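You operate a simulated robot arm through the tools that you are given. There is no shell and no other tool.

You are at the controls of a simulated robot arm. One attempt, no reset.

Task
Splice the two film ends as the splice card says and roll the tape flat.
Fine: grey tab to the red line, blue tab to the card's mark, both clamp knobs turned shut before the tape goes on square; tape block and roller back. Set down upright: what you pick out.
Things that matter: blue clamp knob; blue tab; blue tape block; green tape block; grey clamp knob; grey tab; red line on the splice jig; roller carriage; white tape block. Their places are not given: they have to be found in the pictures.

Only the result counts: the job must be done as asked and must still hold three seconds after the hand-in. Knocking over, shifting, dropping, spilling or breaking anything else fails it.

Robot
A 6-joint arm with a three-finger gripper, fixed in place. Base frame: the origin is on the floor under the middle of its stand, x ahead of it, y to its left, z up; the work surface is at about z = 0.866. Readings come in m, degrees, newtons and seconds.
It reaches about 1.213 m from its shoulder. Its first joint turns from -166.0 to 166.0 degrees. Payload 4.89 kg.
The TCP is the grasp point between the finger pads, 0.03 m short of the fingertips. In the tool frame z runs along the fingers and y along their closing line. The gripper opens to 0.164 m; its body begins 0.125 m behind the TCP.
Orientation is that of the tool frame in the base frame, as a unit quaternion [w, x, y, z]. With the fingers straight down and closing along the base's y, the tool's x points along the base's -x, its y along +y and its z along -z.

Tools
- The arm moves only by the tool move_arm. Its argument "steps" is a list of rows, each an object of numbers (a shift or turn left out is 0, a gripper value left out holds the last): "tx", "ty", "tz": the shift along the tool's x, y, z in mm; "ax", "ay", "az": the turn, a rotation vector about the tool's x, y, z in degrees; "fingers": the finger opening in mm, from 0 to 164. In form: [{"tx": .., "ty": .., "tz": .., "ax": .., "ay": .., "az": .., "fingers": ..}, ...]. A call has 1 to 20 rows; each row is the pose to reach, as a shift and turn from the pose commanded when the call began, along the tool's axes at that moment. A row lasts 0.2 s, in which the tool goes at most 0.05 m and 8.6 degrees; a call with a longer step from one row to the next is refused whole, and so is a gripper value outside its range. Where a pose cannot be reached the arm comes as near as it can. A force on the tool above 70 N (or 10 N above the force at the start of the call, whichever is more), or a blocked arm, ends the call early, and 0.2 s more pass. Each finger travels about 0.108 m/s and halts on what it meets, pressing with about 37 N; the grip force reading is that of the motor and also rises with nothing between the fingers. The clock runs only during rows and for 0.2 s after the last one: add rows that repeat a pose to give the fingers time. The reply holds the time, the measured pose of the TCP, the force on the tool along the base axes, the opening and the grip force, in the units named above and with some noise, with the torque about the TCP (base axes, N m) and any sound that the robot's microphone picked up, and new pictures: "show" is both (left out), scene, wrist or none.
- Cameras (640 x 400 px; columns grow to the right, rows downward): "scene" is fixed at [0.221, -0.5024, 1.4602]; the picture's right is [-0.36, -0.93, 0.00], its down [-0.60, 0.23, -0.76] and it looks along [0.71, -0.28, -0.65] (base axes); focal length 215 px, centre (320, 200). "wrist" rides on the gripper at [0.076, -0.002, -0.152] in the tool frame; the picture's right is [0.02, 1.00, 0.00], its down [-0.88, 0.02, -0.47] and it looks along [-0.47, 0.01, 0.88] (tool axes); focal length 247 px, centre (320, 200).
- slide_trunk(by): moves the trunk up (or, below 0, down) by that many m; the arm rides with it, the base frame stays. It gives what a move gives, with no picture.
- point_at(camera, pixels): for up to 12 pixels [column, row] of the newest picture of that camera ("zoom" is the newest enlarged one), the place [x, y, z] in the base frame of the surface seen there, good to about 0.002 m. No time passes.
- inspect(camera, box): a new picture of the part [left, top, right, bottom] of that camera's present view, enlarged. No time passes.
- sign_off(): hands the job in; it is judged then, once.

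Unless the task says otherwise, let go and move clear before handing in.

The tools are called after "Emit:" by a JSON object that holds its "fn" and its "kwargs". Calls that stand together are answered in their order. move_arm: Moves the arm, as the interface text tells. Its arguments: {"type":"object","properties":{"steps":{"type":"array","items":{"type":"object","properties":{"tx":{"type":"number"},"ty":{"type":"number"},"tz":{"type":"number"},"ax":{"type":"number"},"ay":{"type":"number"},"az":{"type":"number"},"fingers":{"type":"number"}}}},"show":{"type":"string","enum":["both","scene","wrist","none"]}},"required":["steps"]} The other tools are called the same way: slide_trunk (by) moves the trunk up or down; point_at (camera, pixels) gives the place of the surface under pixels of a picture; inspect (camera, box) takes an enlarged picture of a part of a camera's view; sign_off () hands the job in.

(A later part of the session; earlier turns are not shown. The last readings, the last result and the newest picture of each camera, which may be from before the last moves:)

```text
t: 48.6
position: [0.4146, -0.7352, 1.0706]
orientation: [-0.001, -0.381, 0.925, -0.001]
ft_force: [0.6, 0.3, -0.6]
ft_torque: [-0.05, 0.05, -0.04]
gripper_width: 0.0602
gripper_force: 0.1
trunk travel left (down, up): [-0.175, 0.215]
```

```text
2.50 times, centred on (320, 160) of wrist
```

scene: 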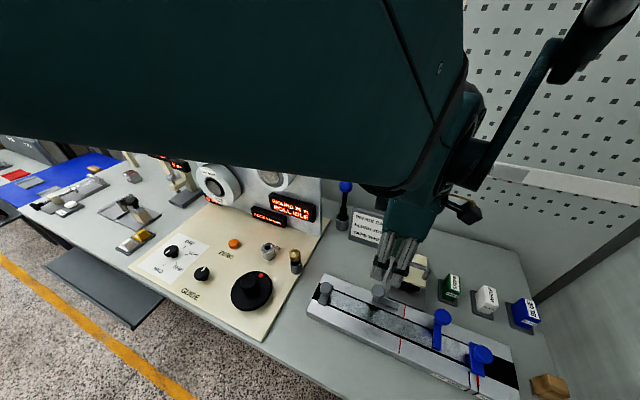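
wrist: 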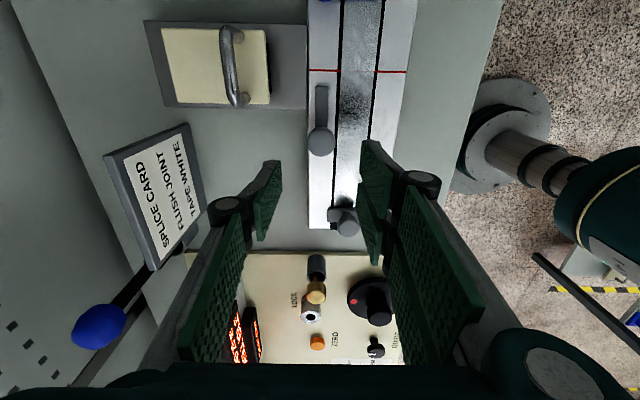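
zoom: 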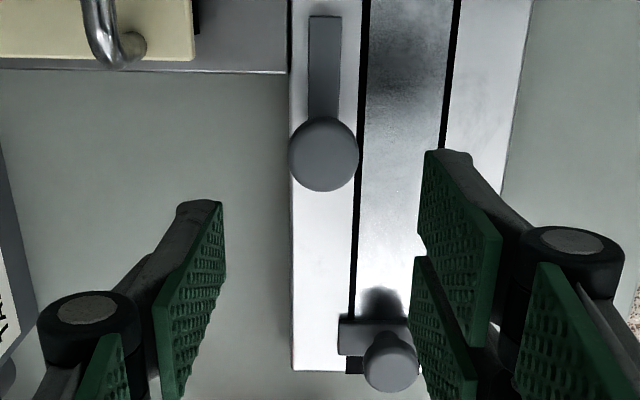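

The grey knob is at (323,153) in the zoom, about 2 mm further along +u. I'll descend with that correction and close.

Emit:
{"fn": "move_arm", "kwargs": {"steps": [{"tx": 2, "ty": 0.5, "tz": 40}, {"tx": 2, "ty": 0.5, "tz": 80}, {"tx": 2, "ty": 0.5, "tz": 108}, {"tx": 2, "ty": 0.5, "tz": 120}, {"tx": 2, "ty": 0.5, "tz": 120}, {"tx": 2, "ty": 0.5, "tz": 120, "fingers": 48}, {"tx": 2, "ty": 0.5, "tz": 120, "fingers": 40}, {"tx": 2, "ty": 0.5, "tz": 120, "fingers": 34}, {"tx": 2, "ty": 0.5, "tz": 120, "fingers": 28}, {"tx": 2, "ty": 0.5, "tz": 120, "fingers": 24}, {"tx": 2, "ty": 0.5, "tz": 120, "fingers": 24}]}}

Emit:
{"fn": "inspect", "kwargs": {"camera": "wrist", "box": [220, 60, 420, 260]}}

```text
t: 51.0
position: [0.4123, -0.7364, 0.9506]
orientation: [0.001, -0.381, 0.925, 0.001]
ft_force: [-14.5, 18.1, -12.0]
ft_torque: [0.34, 0.41, 0.05]
gripper_width: 0.0326
gripper_force: 45.4
trunk travel left (down, up): [-0.175, 0.215]
```

scene: 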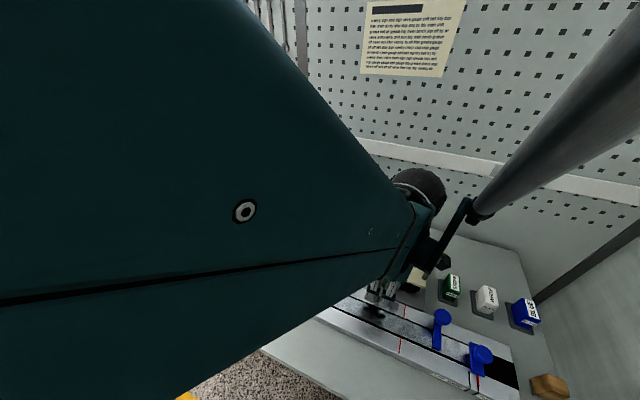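
wrist: 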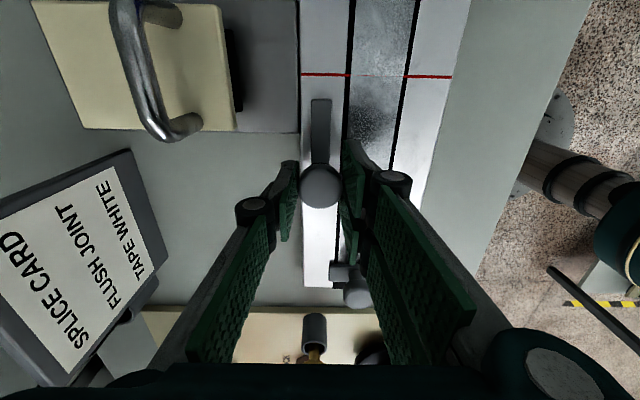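

```text
2.00 times, centred on (320, 160) of wrist
```

zoom: 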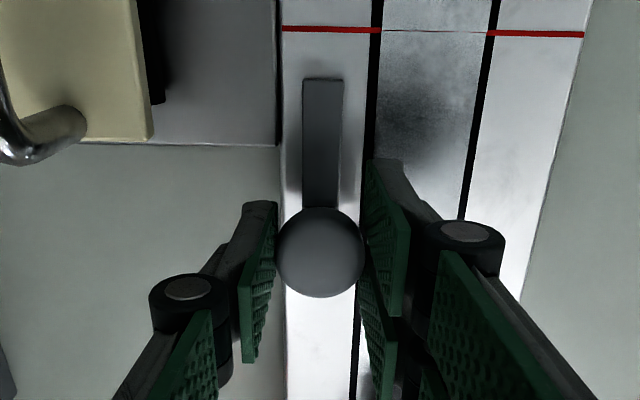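

The grey clamp knob is gripped (32.6 mm) with ~23 N toward +v; I'll ease +0.6 mm and turn clockwise from above (az positive) 32° first.

Emit:
{"fn": "move_arm", "kwargs": {"steps": [{"ty": 0.6}, {"ty": 0.6, "az": 4}, {"ty": 0.6, "az": 8}, {"ty": 0.6, "az": 12}, {"ty": 0.6, "az": 16}, {"ty": 0.6, "az": 20}, {"ty": 0.6, "az": 24}, {"ty": 0.6, "az": 28}, {"ty": 0.6, "az": 32}, {"ty": 0.6, "az": 32}], "show": "wrist"}}

Emit:
{"fn": "inspect", "kwargs": {"camera": "wrist", "box": [220, 60, 420, 260]}}

```text
t: 53.2
position: [0.4134, -0.7332, 0.9508]
orientation: [0.0, -0.111, 0.994, 0.0]
ft_force: [-7.3, 54.4, -26.5]
ft_torque: [0.99, -0.16, 0.05]
gripper_width: 0.0327
gripper_force: 45.1
trunk travel left (down, up): [-0.175, 0.215]
```

wrist: 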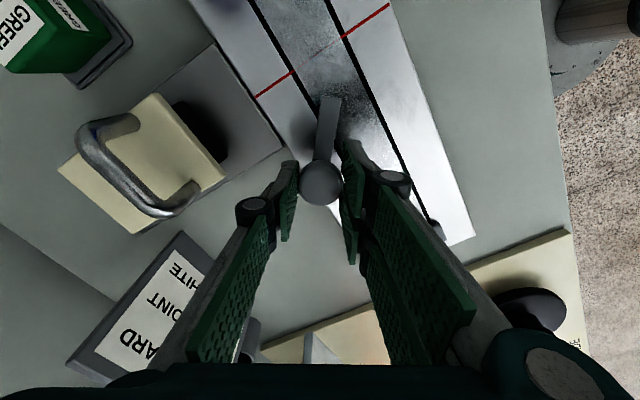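

```text
2.00 times, centred on (320, 160) of wrist
```

zoom: 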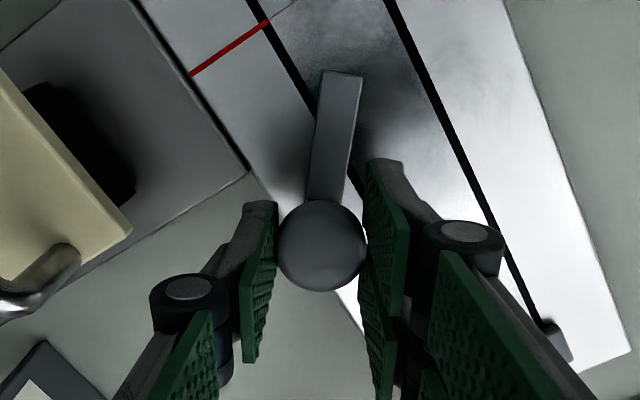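

The bar follows, but the lateral load reached 54 N along +y, meaning the knob axis is ~2 mm toward -u of the tool. I'll shift accordingly and check before turning further.

Emit:
{"fn": "move_arm", "kwargs": {"steps": [{"ty": 0.6, "tx": -1}, {"ty": 1.2, "tx": -1.9}, {"ty": 1.2, "tx": -1.9}], "show": "none"}}

```text
t: 54.0
position: [0.4138, -0.7334, 0.951]
orientation: [-0.001, -0.112, 0.994, 0.0]
ft_force: [-16.1, 46.6, -23.4]
ft_torque: [0.75, 0.58, 0.02]
gripper_width: 0.0326
gripper_force: 45.4
trunk travel left (down, up): [-0.175, 0.215]
```

Emit:
{"fn": "move_arm", "kwargs": {"steps": [{"ty": 0.7, "tz": 0.3}, {"ty": 1.4, "tz": 0.5}, {"ty": 1.4, "tz": 0.5}], "show": "none"}}

```text
t: 54.8
position: [0.415, -0.7326, 0.9499]
orientation: [0.0, -0.112, 0.994, -0.002]
ft_force: [-5.3, 6.5, 8.1]
ft_torque: [-0.03, 0.39, 0.0]
gripper_width: 0.0327
gripper_force: 44.7
trunk travel left (down, up): [-0.175, 0.215]
```

Loads are now below 10 N. I'll continue turning another 28° and look.

Emit:
{"fn": "move_arm", "kwargs": {"steps": [{"az": 4}, {"az": 8}, {"az": 12}, {"az": 16}, {"az": 20}, {"az": 24}, {"az": 28}, {"az": 28}], "show": "wrist"}}

Emit:
{"fn": "inspect", "kwargs": {"camera": "wrist", "box": [220, 60, 420, 260]}}

```text
t: 56.6
position: [0.414, -0.7336, 0.9488]
orientation: [0.0, 0.133, 0.991, -0.001]
ft_force: [16.0, -26.0, 35.1]
ft_torque: [-0.71, -0.54, -0.02]
gripper_width: 0.0322
gripper_force: 44.8
trunk travel left (down, up): [-0.175, 0.215]
```

wrist: 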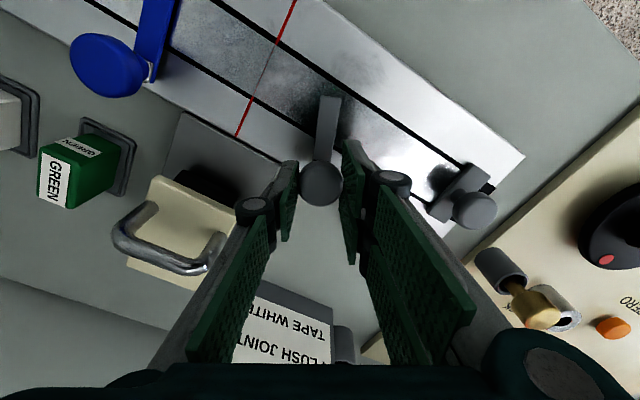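

```text
2.00 times, centred on (320, 160) of wrist
```

zoom: 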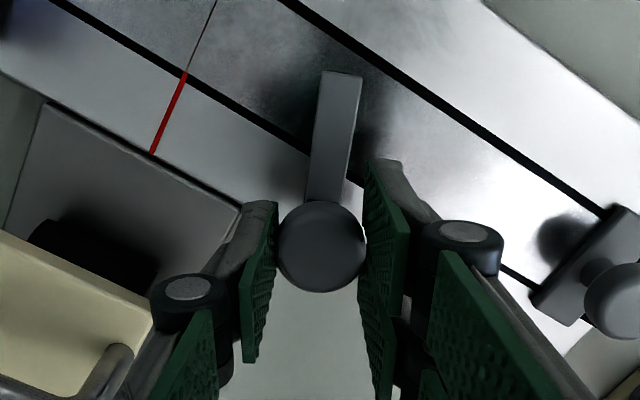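

The bar leans about 7° in the view while the red line leans about 22°, so about 15° remains. I'll ease the load slightly and turn 15° more.

Emit:
{"fn": "move_arm", "kwargs": {"steps": [{"ty": -0.5, "tz": -0.4}, {"ty": -0.5, "tz": -0.4, "az": 4}, {"ty": -0.5, "tz": -0.4, "az": 8}, {"ty": -0.5, "tz": -0.4, "az": 12}, {"ty": -0.5, "tz": -0.4, "az": 15}, {"ty": -0.5, "tz": -0.4, "az": 15}], "show": "wrist"}}

Emit:
{"fn": "inspect", "kwargs": {"camera": "wrist", "box": [160, 0, 420, 240]}}

```text
t: 58.0
position: [0.4144, -0.7337, 0.9495]
orientation: [0.0, 0.26, 0.966, 0.001]
ft_force: [24.3, -15.8, 20.6]
ft_torque: [-0.58, -0.78, -0.04]
gripper_width: 0.0324
gripper_force: 45.2
trunk travel left (down, up): [-0.175, 0.215]
```

wrist: 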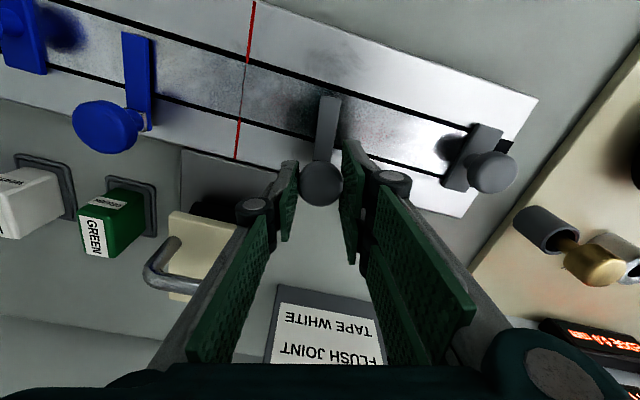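

```text
1.67 times, centred on (290, 120) of wrist
```

zoom: 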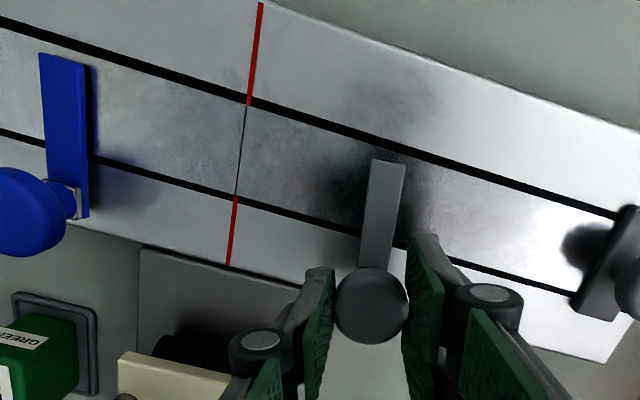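

Interpolating the v-direction lines (red line 6.6°, tab edge 24°), the bar at 9.5° needs about 5° more. I'll turn 6° more, then release and check from above.

Emit:
{"fn": "move_arm", "kwargs": {"steps": [{"az": 3}, {"az": 6}, {"az": 6}, {"az": 6, "fingers": 36}, {"az": 6, "fingers": 44}, {"az": 6, "fingers": 56}, {"az": 6, "fingers": 60}, {"az": 6, "tz": -25}, {"az": 6, "tz": -60}, {"az": 6, "tz": -100}, {"az": 6, "tz": -120}, {"az": 6, "tz": -120}]}}

Emit:
{"fn": "inspect", "kwargs": {"camera": "scene", "box": [340, 260, 480, 360]}}

Emit:
{"fn": "inspect", "kwargs": {"camera": "wrist", "box": [160, 0, 420, 240]}}

```text
t: 60.6
position: [0.4152, -0.734, 1.0696]
orientation: [0.0, 0.311, 0.951, 0.0]
ft_force: [-0.8, 0.0, 0.3]
ft_torque: [-0.01, 0.01, 0.0]
gripper_width: 0.0601
gripper_force: 0.0
trunk travel left (down, up): [-0.175, 0.215]
```

scene: 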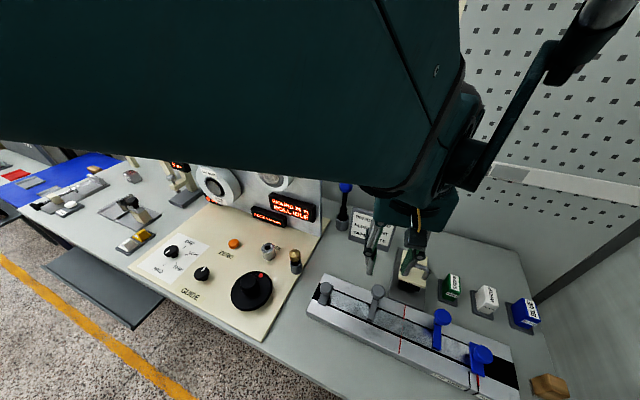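
wrist: 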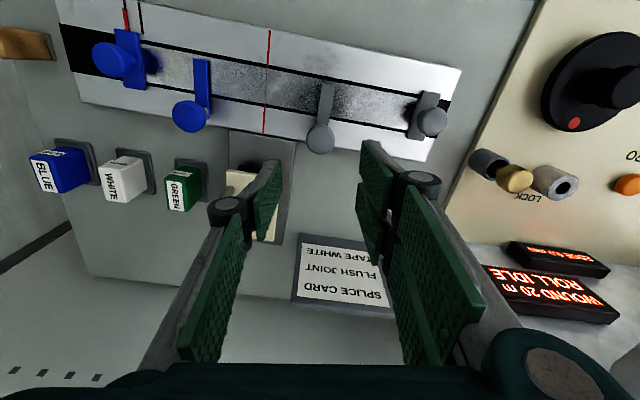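

```text
4.00 times, centred on (410, 310) of scene
```

zoom: 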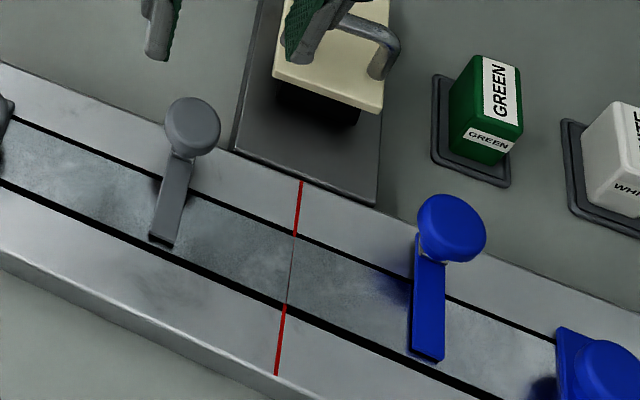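

```text
1.67 times, centred on (290, 120) of wrist
```

zoom: 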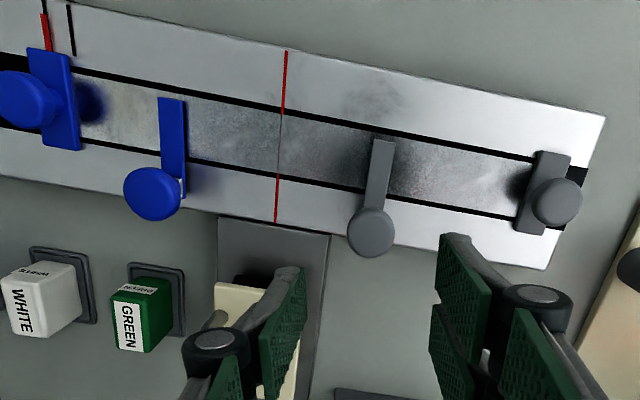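

Both bars lie across the films. I'll verify their angles numerically from this view and check that the film joint and tabs did not shift.

Emit:
{"fn": "point_at", "kwargs": {"camera": "zoom", "pixels": [[383, 145], [375, 195], [379, 170], [172, 105], [178, 165], [175, 135], [285, 60], [276, 215], [372, 225], [152, 192], [560, 195], [20, 100]]}}

Emit:
{"fn": "inspect", "kwargs": {"camera": "scene", "box": [393, 310, 413, 330]}}

Emit:
{"fn": "inspect", "kwargs": {"camera": "scene", "box": [465, 370, 495, 395]}}

```text
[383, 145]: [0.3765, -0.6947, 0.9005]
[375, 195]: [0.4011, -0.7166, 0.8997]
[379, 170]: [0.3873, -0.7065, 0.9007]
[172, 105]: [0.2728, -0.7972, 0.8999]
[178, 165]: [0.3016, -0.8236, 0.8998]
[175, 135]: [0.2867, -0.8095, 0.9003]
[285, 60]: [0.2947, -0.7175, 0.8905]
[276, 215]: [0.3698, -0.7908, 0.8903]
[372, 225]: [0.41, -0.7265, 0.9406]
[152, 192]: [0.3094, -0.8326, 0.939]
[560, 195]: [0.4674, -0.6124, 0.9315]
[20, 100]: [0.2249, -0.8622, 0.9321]
```

```text
16.00 times, centred on (403, 320) of scene
```

zoom: 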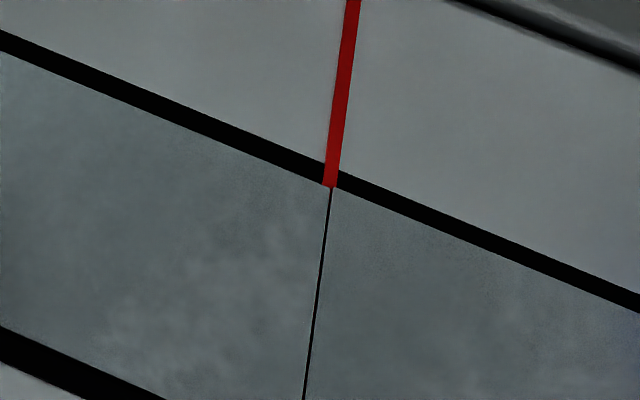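

```text
16.00 times, centred on (480, 382) of scene
```

zoom: 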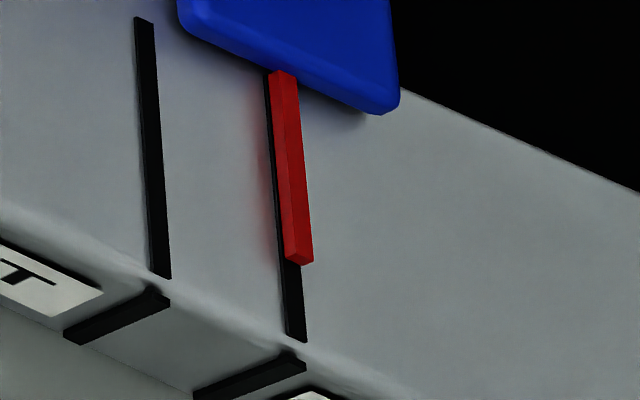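

The bars measure 138° and 137.5° against the line's 135°, so both clamps are shut within about 3°, and the joint and pointer are unchanged. I'll rise and turn back to the jig yaw before fetching the white block.

Emit:
{"fn": "move_arm", "kwargs": {"steps": [{"tz": -20, "az": -8}, {"tz": -40, "az": -16}, {"tz": -60, "az": -24}, {"tz": -80, "az": -32}, {"tz": -80, "az": -40}, {"tz": -80, "az": -48}, {"tz": -80, "az": -56}, {"tz": -80, "az": -64}, {"tz": -80, "az": -72}, {"tz": -80, "az": -78, "fingers": 80}, {"tz": -80, "az": -81.1, "fingers": 90}, {"tz": -80, "az": -81.1}], "show": "none"}}

```text
t: 63.2
position: [0.4147, -0.7332, 1.1487]
orientation: [-0.001, -0.383, 0.924, -0.001]
ft_force: [0.2, 0.2, -1.3]
ft_torque: [0.01, 0.0, -0.03]
gripper_width: 0.09
gripper_force: 0.0
trunk travel left (down, up): [-0.175, 0.215]
```

Yaw is back at 45.0°. I'll now travel to above the white block at z≈1.15.

Emit:
{"fn": "move_arm", "kwargs": {"steps": [{"tx": 40, "ty": -17}, {"tx": 80, "ty": -34}, {"tx": 120, "ty": -51}, {"tx": 160, "ty": -68}, {"tx": 200, "ty": -85}, {"tx": 235, "ty": -100}, {"tx": 268, "ty": -114}, {"tx": 268, "ty": -114}, {"tx": 268, "ty": -114}]}}

Emit:
{"fn": "inspect", "kwargs": {"camera": "wrist", "box": [220, 60, 420, 260]}}

```text
t: 65.2
position: [0.3057, -1.0012, 1.1495]
orientation: [0.001, -0.382, 0.924, 0.0]
ft_force: [0.0, 0.4, -0.6]
ft_torque: [0.05, -0.02, -0.01]
gripper_width: 0.0899
gripper_force: 0.1
trunk travel left (down, up): [-0.175, 0.215]
```

scene: 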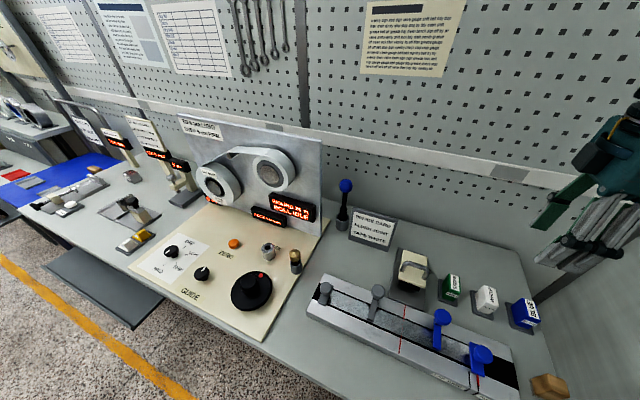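
wrist: 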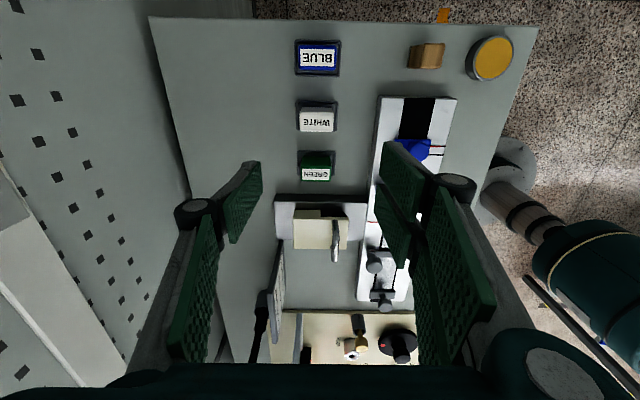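

```text
2.00 times, centred on (320, 160) of wrist
```

zoom: 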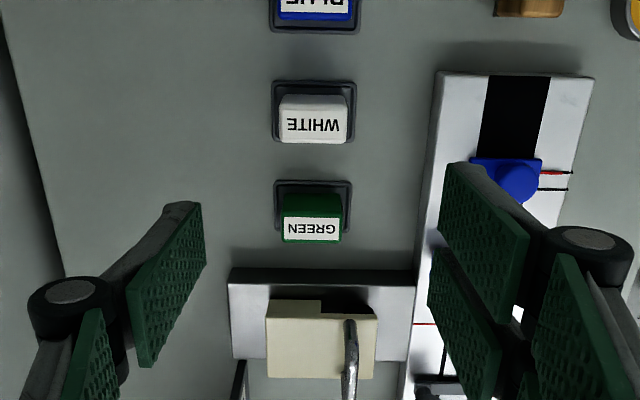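

The white block's top shows at (314,123) in the zoom. I'll measure its corners and the tray.

Emit:
{"fn": "point_at", "kwargs": {"camera": "zoom", "pixels": [[284, 112], [346, 112], [281, 138], [347, 138], [314, 125], [276, 90], [352, 90], [276, 138], [353, 138], [285, 225], [340, 225], [315, 8]]}}

Emit:
{"fn": "inspect", "kwargs": {"camera": "wrist", "box": [280, 80, 360, 200]}}

```text
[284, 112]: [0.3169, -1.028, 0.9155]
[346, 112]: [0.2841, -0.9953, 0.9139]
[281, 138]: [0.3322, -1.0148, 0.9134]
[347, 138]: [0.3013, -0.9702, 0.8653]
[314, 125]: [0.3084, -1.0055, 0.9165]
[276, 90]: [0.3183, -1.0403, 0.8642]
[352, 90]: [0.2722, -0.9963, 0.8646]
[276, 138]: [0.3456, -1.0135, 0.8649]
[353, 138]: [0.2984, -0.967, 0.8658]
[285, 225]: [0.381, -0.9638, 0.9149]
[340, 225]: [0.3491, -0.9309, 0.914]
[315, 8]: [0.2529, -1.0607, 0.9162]
```

```text
3.33 times, centred on (320, 140) of wrist
```

zoom: 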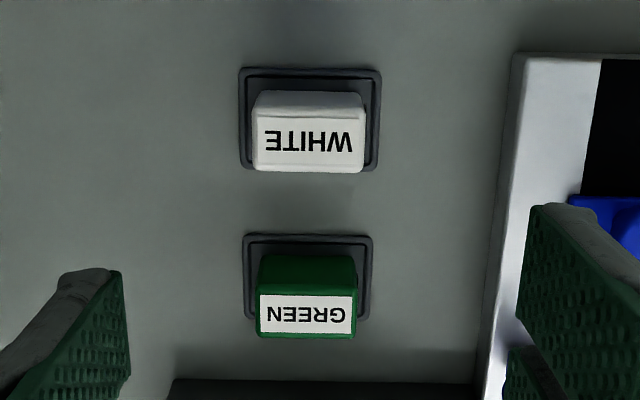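

The block centre is about 5 mm toward -v of the tool line (column 317 vs 320). I'll set the opening to 76 mm, shift -5 mm, and descend to just above the block for a check.

Emit:
{"fn": "move_arm", "kwargs": {"steps": [{"tx": 1, "ty": -5.2, "fingers": 76}, {"tx": 1, "ty": -5.2, "tz": 45}, {"tx": 1, "ty": -5.2, "tz": 90}, {"tx": 1, "ty": -5.2, "tz": 130}, {"tx": 1, "ty": -5.2, "tz": 160}, {"tx": 1, "ty": -5.2, "tz": 180}, {"tx": 1, "ty": -5.2, "tz": 180}]}}

Emit:
{"fn": "inspect", "kwargs": {"camera": "wrist", "box": [220, 60, 420, 260]}}

```text
t: 66.8
position: [0.308, -1.0062, 0.9721]
orientation: [0.0, -0.382, 0.924, 0.0]
ft_force: [0.0, -0.6, -0.3]
ft_torque: [0.05, -0.01, -0.01]
gripper_width: 0.0758
gripper_force: 0.2
trunk travel left (down, up): [-0.175, 0.215]
```

scene: 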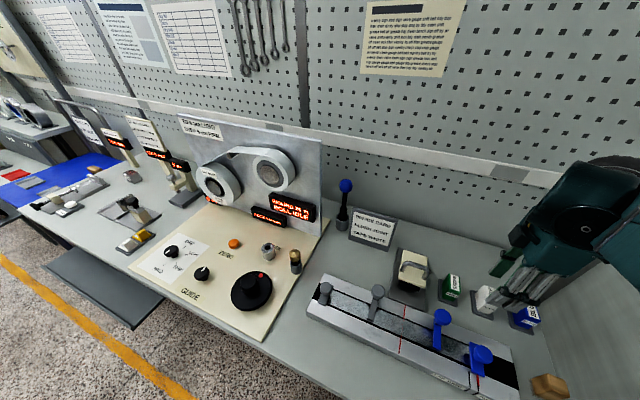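
wrist: 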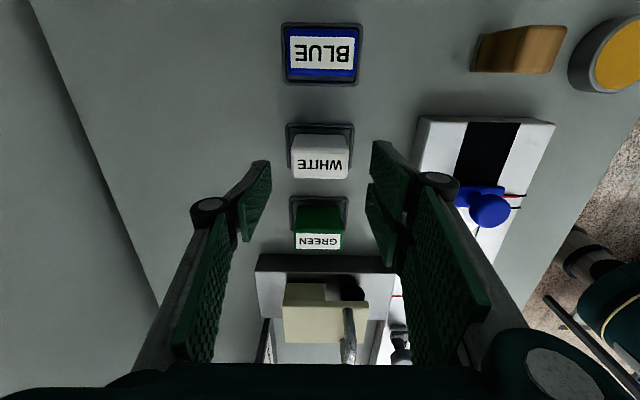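

```text
2.00 times, centred on (320, 160) of wrist
```

zoom: 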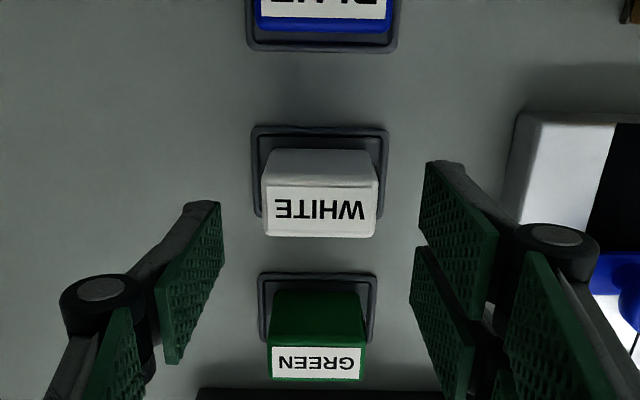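

The block is centred at (320,209) in the zoom as predicted. I'll descend to z≈0.904 and close slowly.

Emit:
{"fn": "move_arm", "kwargs": {"steps": [{"tz": 25}, {"tz": 45}, {"tz": 60}, {"tz": 68}, {"tz": 68}, {"tz": 68, "fingers": 66}, {"tz": 68, "fingers": 58}, {"tz": 68, "fingers": 52}, {"tz": 68, "fingers": 47}, {"tz": 68, "fingers": 42}, {"tz": 68, "fingers": 40}, {"tz": 68, "fingers": 40}, {"tz": 68, "fingers": 40}]}}

Emit:
{"fn": "inspect", "kwargs": {"camera": "wrist", "box": [220, 60, 420, 260]}}

Emit:
{"fn": "inspect", "kwargs": {"camera": "scene", "box": [430, 260, 560, 360]}}

```text
t: 69.6
position: [0.308, -1.0074, 0.9033]
orientation: [-0.001, -0.382, 0.924, -0.001]
ft_force: [0.6, -0.1, 0.0]
ft_torque: [0.01, 0.0, 0.0]
gripper_width: 0.0512
gripper_force: 37.1
trunk travel left (down, up): [-0.175, 0.215]
```

scene: 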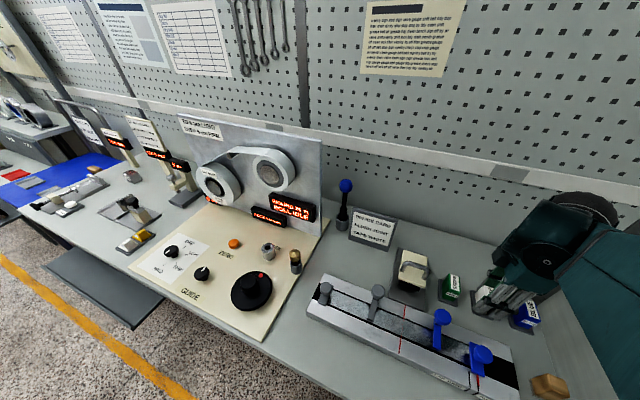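
wrist: 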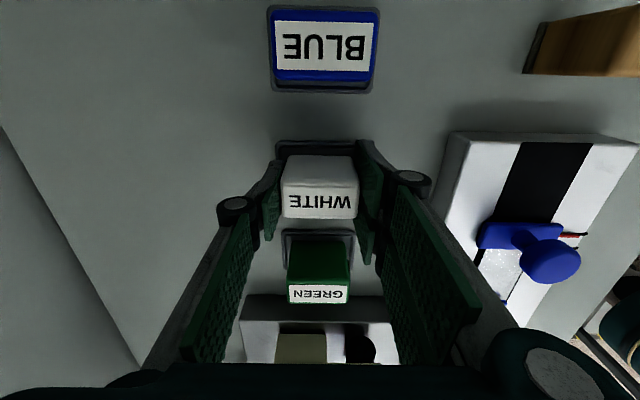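

```text
2.00 times, centred on (320, 160) of wrist
```

zoom: 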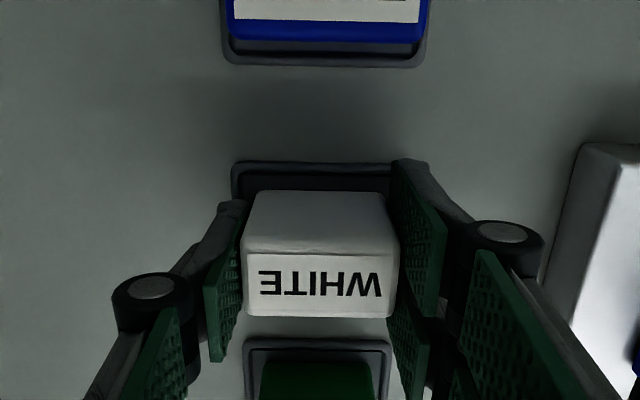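

```text
4.00 times, centred on (495, 310) of scene
```

zoom: 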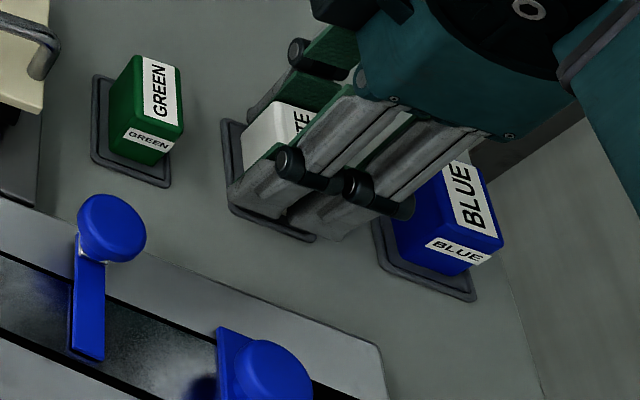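

The white block is held at 51.2 mm with no side load. I'll lift it straight up 147 mm.

Emit:
{"fn": "move_arm", "kwargs": {"steps": [{"tz": -8}, {"tz": -20}, {"tz": -45}, {"tz": -80}, {"tz": -115}, {"tz": -147}, {"tz": -147}]}}

Emit:
{"fn": "inspect", "kwargs": {"camera": "wrist", "box": [220, 60, 420, 260]}}

Emit:
{"fn": "inspect", "kwargs": {"camera": "scene", "box": [440, 180, 640, 340]}}

```text
t: 71.2
position: [0.3102, -1.0089, 1.0478]
orientation: [-0.001, -0.381, 0.924, -0.001]
ft_force: [0.3, -0.2, 0.2]
ft_torque: [-0.05, -0.04, 0.01]
gripper_width: 0.0512
gripper_force: 36.9
trunk travel left (down, up): [-0.175, 0.215]
```

scene: 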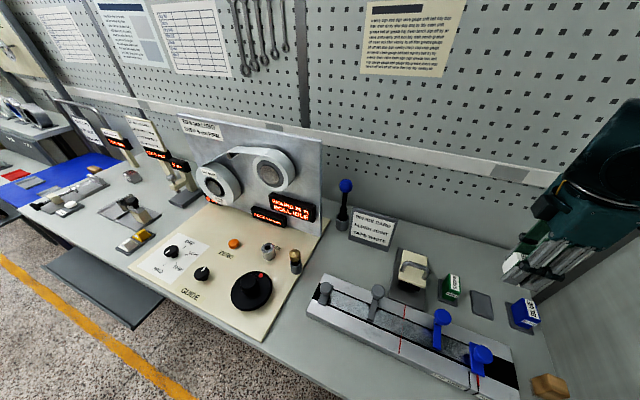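
wrist: 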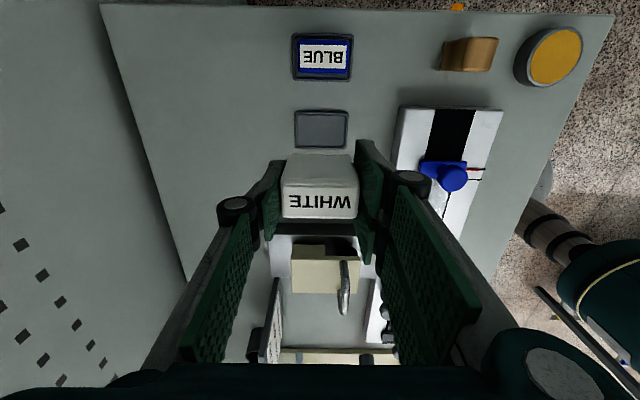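

```text
2.00 times, centred on (320, 160) of wrist
```

zoom: 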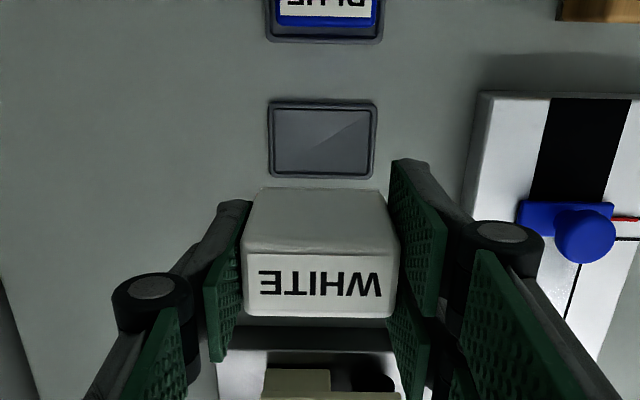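

```text
2.50 times, centred on (540, 260) of scene
```

zoom: 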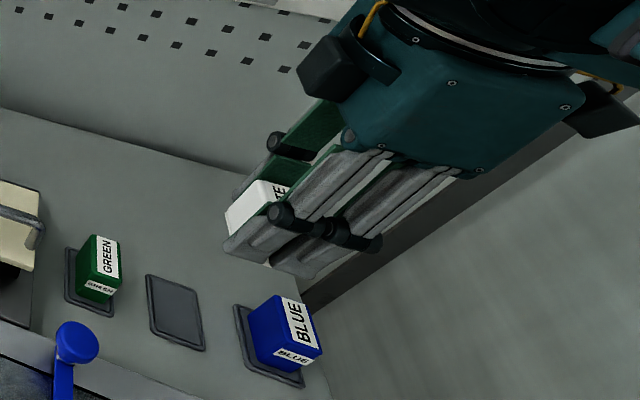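

The block is held cleanly and the tray at (322,138 in zoom) is empty. I'll record the tray position, then carry the block over the joint.

Emit:
{"fn": "point_at", "kwargs": {"camera": "wrist", "pixels": [[321, 129], [297, 113], [346, 113], [296, 146], [347, 146]]}}

Emit:
{"fn": "move_arm", "kwargs": {"steps": [{"tx": -33, "ty": 27}, {"tx": -66, "ty": 54}, {"tx": -99, "ty": 81}, {"tx": -132, "ty": 108}, {"tx": -165, "ty": 135}, {"tx": -193, "ty": 160}, {"tx": -193, "ty": 160}, {"tx": -193, "ty": 160}]}}

Emit:
{"fn": "inspect", "kwargs": {"camera": "scene", "box": [340, 220, 480, 360]}}

Emit:
{"fn": "inspect", "kwargs": {"camera": "wrist", "box": [220, 40, 420, 240]}}

```text
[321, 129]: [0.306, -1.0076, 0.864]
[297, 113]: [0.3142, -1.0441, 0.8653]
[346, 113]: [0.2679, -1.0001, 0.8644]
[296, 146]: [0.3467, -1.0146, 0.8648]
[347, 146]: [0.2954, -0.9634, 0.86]
```

```text
t: 73.0
position: [0.3318, -0.7565, 1.0494]
orientation: [0.0, -0.382, 0.924, 0.0]
ft_force: [-0.6, -0.4, -0.3]
ft_torque: [-0.1, -0.02, 0.01]
gripper_width: 0.0513
gripper_force: 36.6
trunk travel left (down, up): [-0.175, 0.215]
```

scene: 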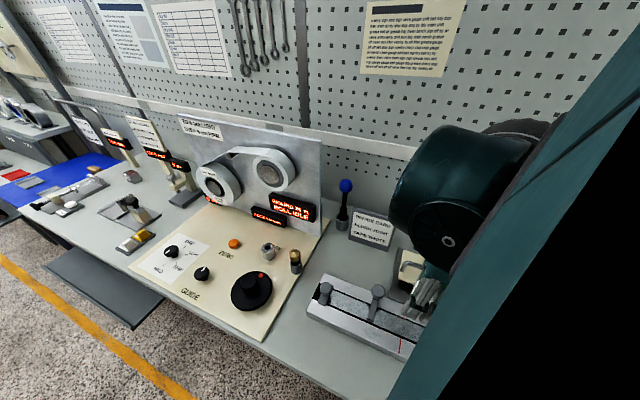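
wrist: 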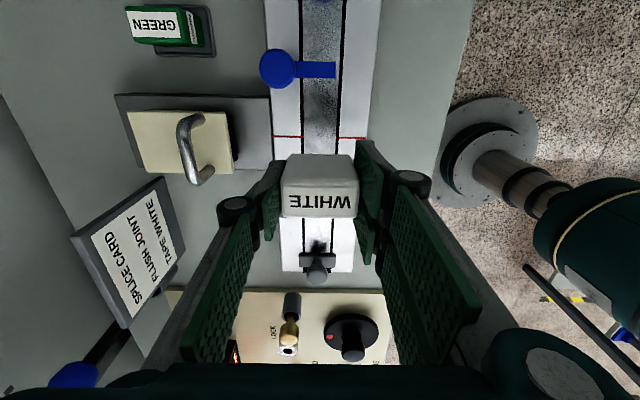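

```text
2.86 times, centred on (410, 290) of scene
```

zoom: 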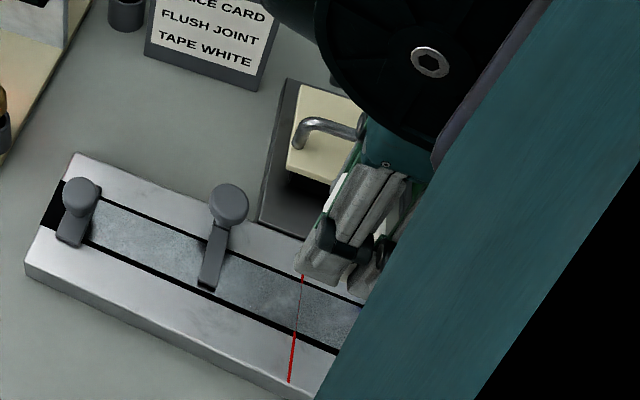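

```text
2.00 times, centred on (320, 140) of wrist
```

zoom: 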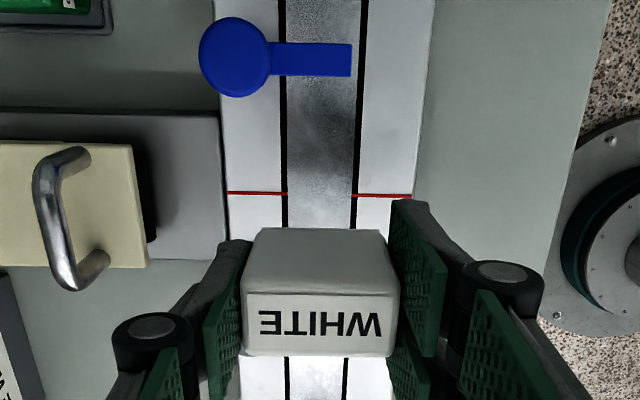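

The red line under the tool projects at row 136.8, exactly where the tool axis meets the jig (predicted 136.9), and the film centre is within 1 mm. I'll descend toward the film and stop just above it.

Emit:
{"fn": "move_arm", "kwargs": {"steps": [{"tz": 35}, {"tz": 70}, {"tz": 90}, {"tz": 102}, {"tz": 108}, {"tz": 108}]}}

Emit:
{"fn": "inspect", "kwargs": {"camera": "wrist", "box": [220, 60, 420, 260]}}

Emit:
{"fn": "inspect", "kwargs": {"camera": "scene", "box": [360, 270, 440, 350]}}

```text
t: 74.4
position: [0.3315, -0.7582, 0.9383]
orientation: [-0.001, -0.382, 0.924, 0.0]
ft_force: [0.4, -0.3, -0.3]
ft_torque: [0.01, -0.01, 0.02]
gripper_width: 0.0513
gripper_force: 36.7
trunk travel left (down, up): [-0.175, 0.215]
```

scene: 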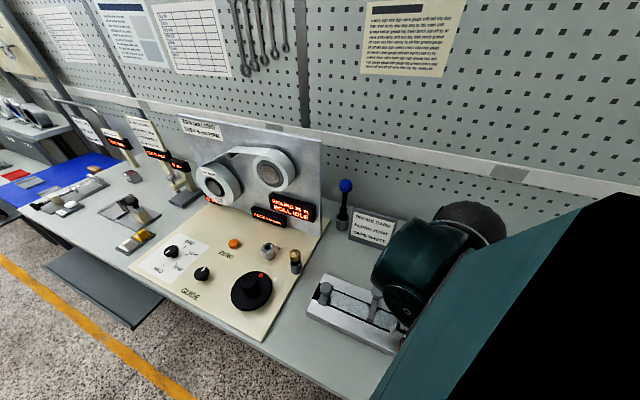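
wrist: 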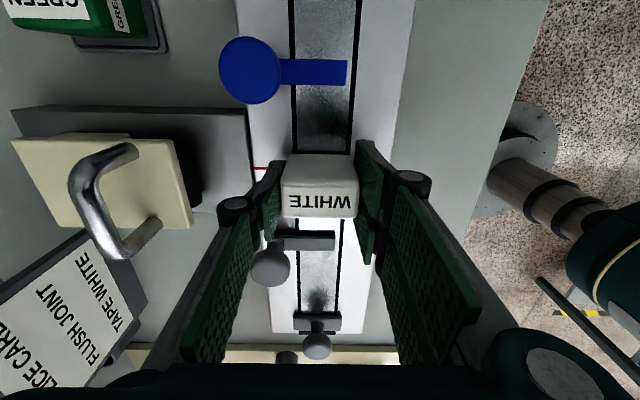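

```text
2.00 times, centred on (320, 160) of wrist
```

zoom: 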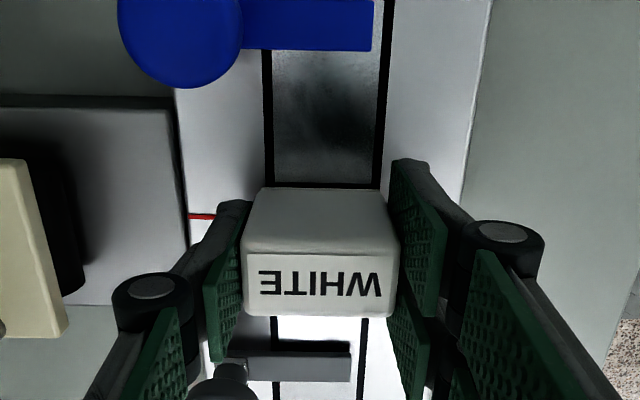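

```text
5.00 times, centred on (400, 310) of scene
```

zoom: 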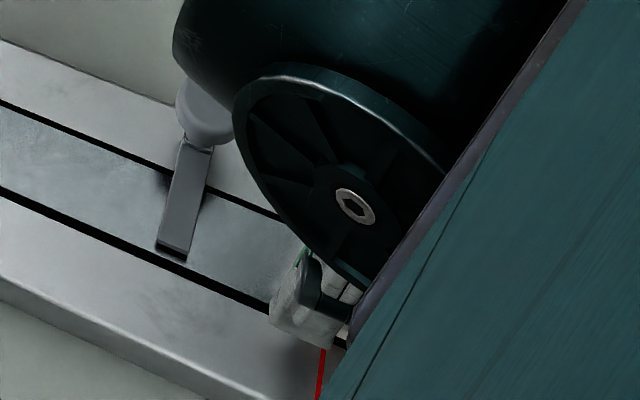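

The block is about 1.5 mm toward -v from the film centre and within 1 mm along u of the line. I'll correct ty +1.5, tx -0.5 and lower 3 mm, watching force.

Emit:
{"fn": "move_arm", "kwargs": {"steps": [{"tx": -0.5, "ty": 1.5}, {"tx": -0.5, "ty": 1.5, "tz": 1}, {"tx": -0.5, "ty": 1.5, "tz": 2}, {"tx": -0.5, "ty": 1.5, "tz": 3}, {"tx": -0.5, "ty": 1.5, "tz": 3}], "show": "wrist"}}

Emit:
{"fn": "inspect", "kwargs": {"camera": "wrist", "box": [220, 60, 420, 260]}}

```text
t: 75.6
position: [0.3313, -0.7582, 0.9367]
orientation: [0.0, -0.382, 0.924, -0.001]
ft_force: [0.0, 0.4, -1.0]
ft_torque: [-0.04, 0.0, -0.01]
gripper_width: 0.0511
gripper_force: 36.8
trunk travel left (down, up): [-0.175, 0.215]
```

wrist: 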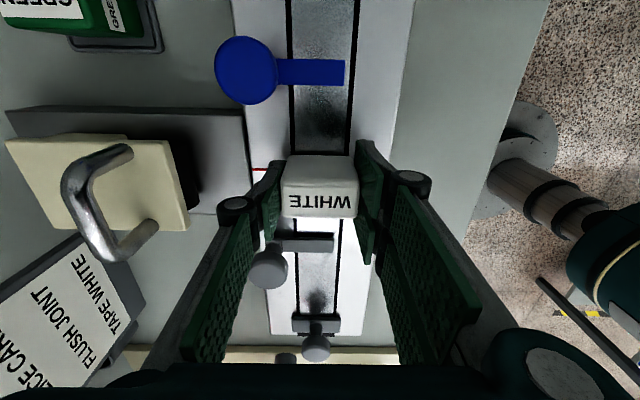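

```text
2.00 times, centred on (320, 160) of wrist
```

zoom: 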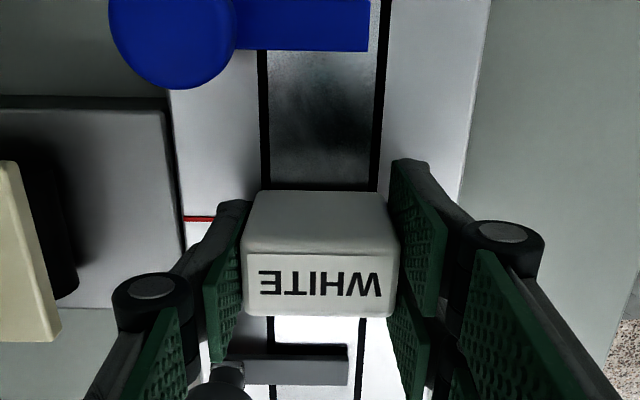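

The block now sits centred over the film ((268..374) vs block edge (258..382)). I'll lower on in 1 mm rows.

Emit:
{"fn": "move_arm", "kwargs": {"steps": [{"tz": 1}, {"tz": 2}, {"tz": 3}, {"tz": 3}], "show": "none"}}

```text
t: 76.6
position: [0.3299, -0.757, 0.9342]
orientation: [-0.001, -0.382, 0.924, 0.0]
ft_force: [0.0, -0.7, -1.2]
ft_torque: [0.0, 0.0, 0.01]
gripper_width: 0.0511
gripper_force: 37.4
trunk travel left (down, up): [-0.175, 0.215]
```

Emit:
{"fn": "move_arm", "kwargs": {"steps": [{"tz": 0.7}, {"tz": 1.4}, {"tz": 2}, {"tz": 2}], "show": "none"}}

```text
t: 77.6
position: [0.3315, -0.7574, 0.9332]
orientation: [-0.001, -0.382, 0.924, -0.001]
ft_force: [1.8, -0.9, 12.8]
ft_torque: [-0.03, -0.05, 0.01]
gripper_width: 0.0512
gripper_force: 37.1
trunk travel left (down, up): [-0.175, 0.215]
```

Contact is made at 12.8 N. I'll press slightly more (about 0.5 mm) and hold, then look.

Emit:
{"fn": "move_arm", "kwargs": {"steps": [{"tz": 0.3}, {"tz": 0.6}, {"tz": 0.6}, {"tz": 0.6}, {"tz": 0.6}]}}

Emit:
{"fn": "inspect", "kwargs": {"camera": "wrist", "box": [220, 60, 420, 260]}}

```text
t: 78.8
position: [0.3303, -0.7587, 0.9329]
orientation: [-0.001, -0.382, 0.924, 0.0]
ft_force: [4.1, -10.2, 28.4]
ft_torque: [-0.31, -0.14, -0.01]
gripper_width: 0.0512
gripper_force: 36.6
trunk travel left (down, up): [-0.175, 0.215]
```

scene: 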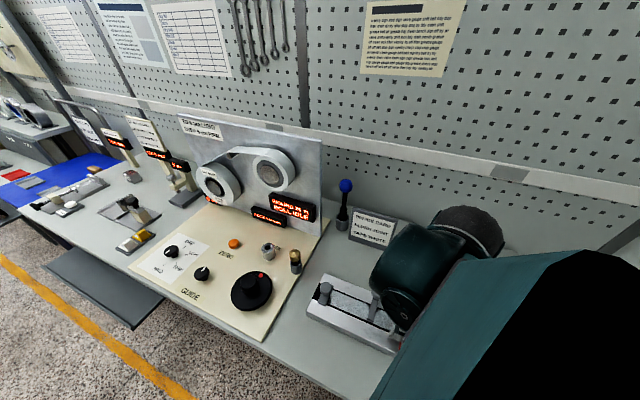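
wrist: 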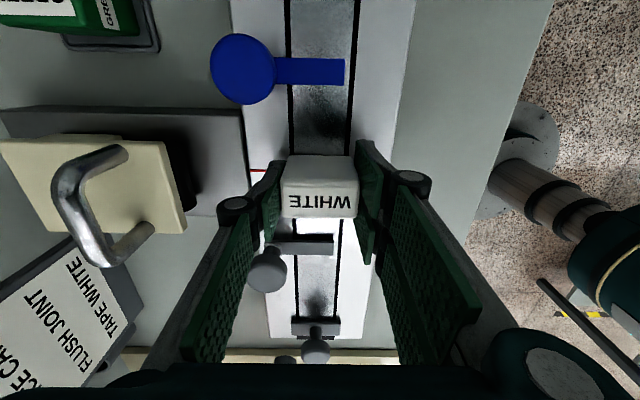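

```text
2.00 times, centred on (320, 160) of wrist
```

zoom: 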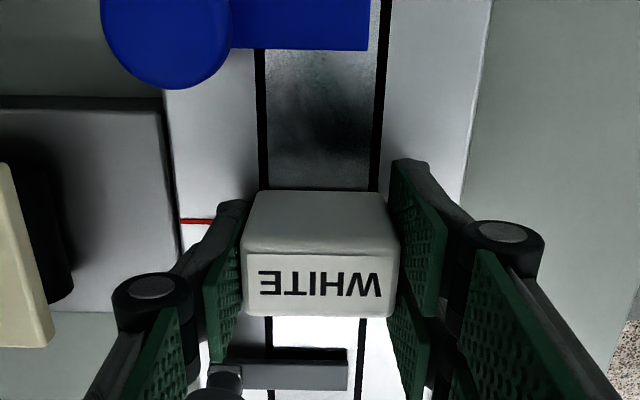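

Pressed with 28 N and held for over a second. I'll lift the block 60 mm and look at the joint.

Emit:
{"fn": "move_arm", "kwargs": {"steps": [{"tz": -2}, {"tz": -8}, {"tz": -25}, {"tz": -60}, {"tz": -100}, {"tz": -116.6}, {"tz": -116.6}]}}

Emit:
{"fn": "inspect", "kwargs": {"camera": "wrist", "box": [220, 40, 420, 240]}}

Emit:
{"fn": "inspect", "kwargs": {"camera": "scene", "box": [340, 260, 440, 360]}}

```text
t: 80.4
position: [0.329, -0.7563, 1.0482]
orientation: [-0.001, -0.382, 0.924, -0.001]
ft_force: [-0.1, -0.2, -0.4]
ft_torque: [-0.07, -0.04, 0.0]
gripper_width: 0.0511
gripper_force: 37.1
trunk travel left (down, up): [-0.175, 0.215]
```

scene: 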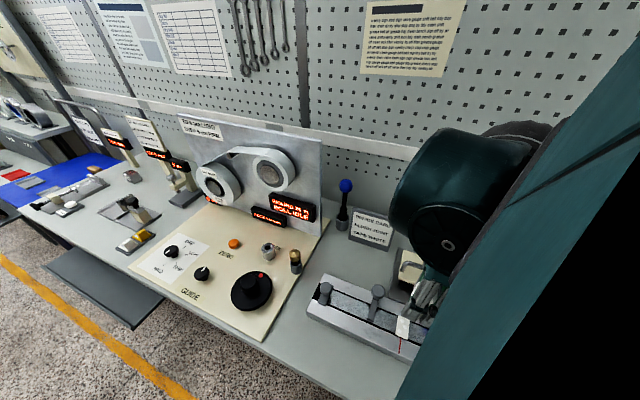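
wrist: 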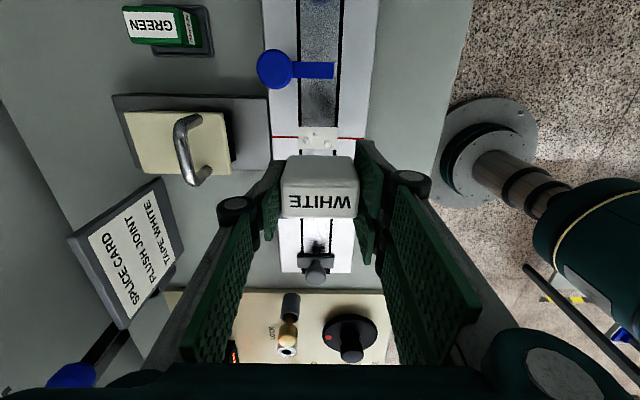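

```text
2.00 times, centred on (320, 140) of wrist
```

zoom: 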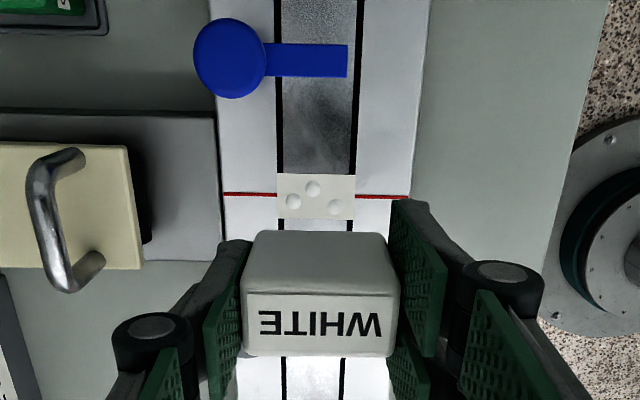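

```text
4.00 times, centred on (390, 310) of scene
```

zoom: 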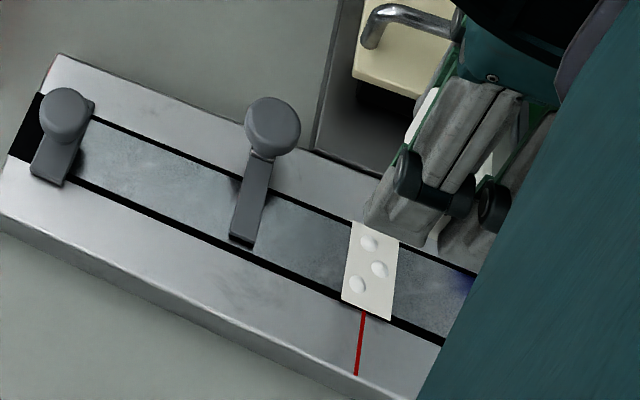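

The tape lies square across the joint with air bubbles to be rolled out. Now I'll carry the block back above its tray with the exact reverse offsets.

Emit:
{"fn": "move_arm", "kwargs": {"steps": [{"tx": 33, "ty": -27}, {"tx": 66, "ty": -54}, {"tx": 99, "ty": -81}, {"tx": 132, "ty": -108}, {"tx": 165, "ty": -137}, {"tx": 193.5, "ty": -161.5}, {"tx": 193.5, "ty": -161.5}, {"tx": 193.5, "ty": -161.5}]}}

Emit:
{"fn": "inspect", "kwargs": {"camera": "wrist", "box": [220, 60, 420, 260]}}

Emit:
{"fn": "inspect", "kwargs": {"camera": "scene", "box": [385, 300, 435, 350]}}

```text
t: 82.2
position: [0.3077, -1.0072, 1.0474]
orientation: [0.0, -0.381, 0.924, 0.0]
ft_force: [-1.3, 0.2, -1.3]
ft_torque: [0.07, 0.0, 0.02]
gripper_width: 0.0511
gripper_force: 36.8
trunk travel left (down, up): [-0.175, 0.215]
```

scene: 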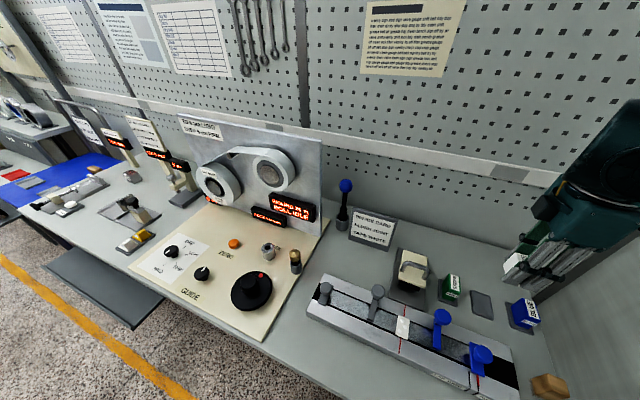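
wrist: 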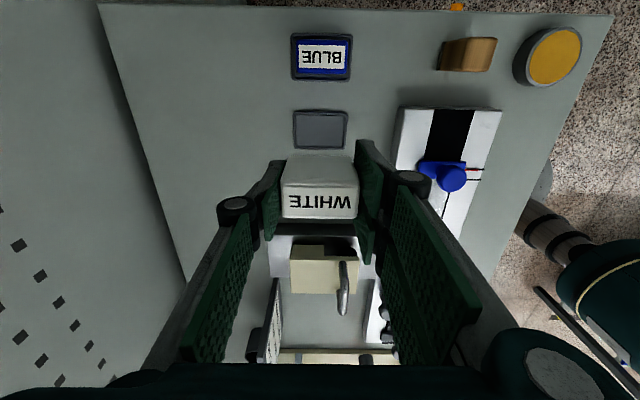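

```text
2.00 times, centred on (320, 160) of wrist
```

zoom: 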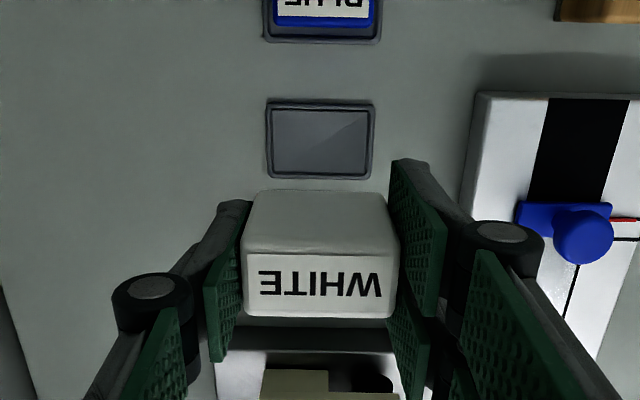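

```text
8.00 times, centred on (410, 325) of scene
```

zoom: 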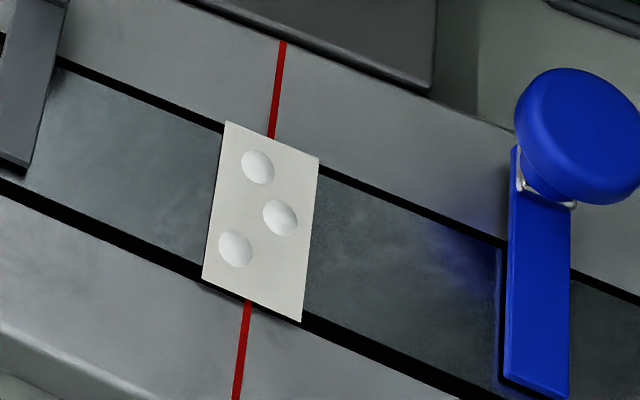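

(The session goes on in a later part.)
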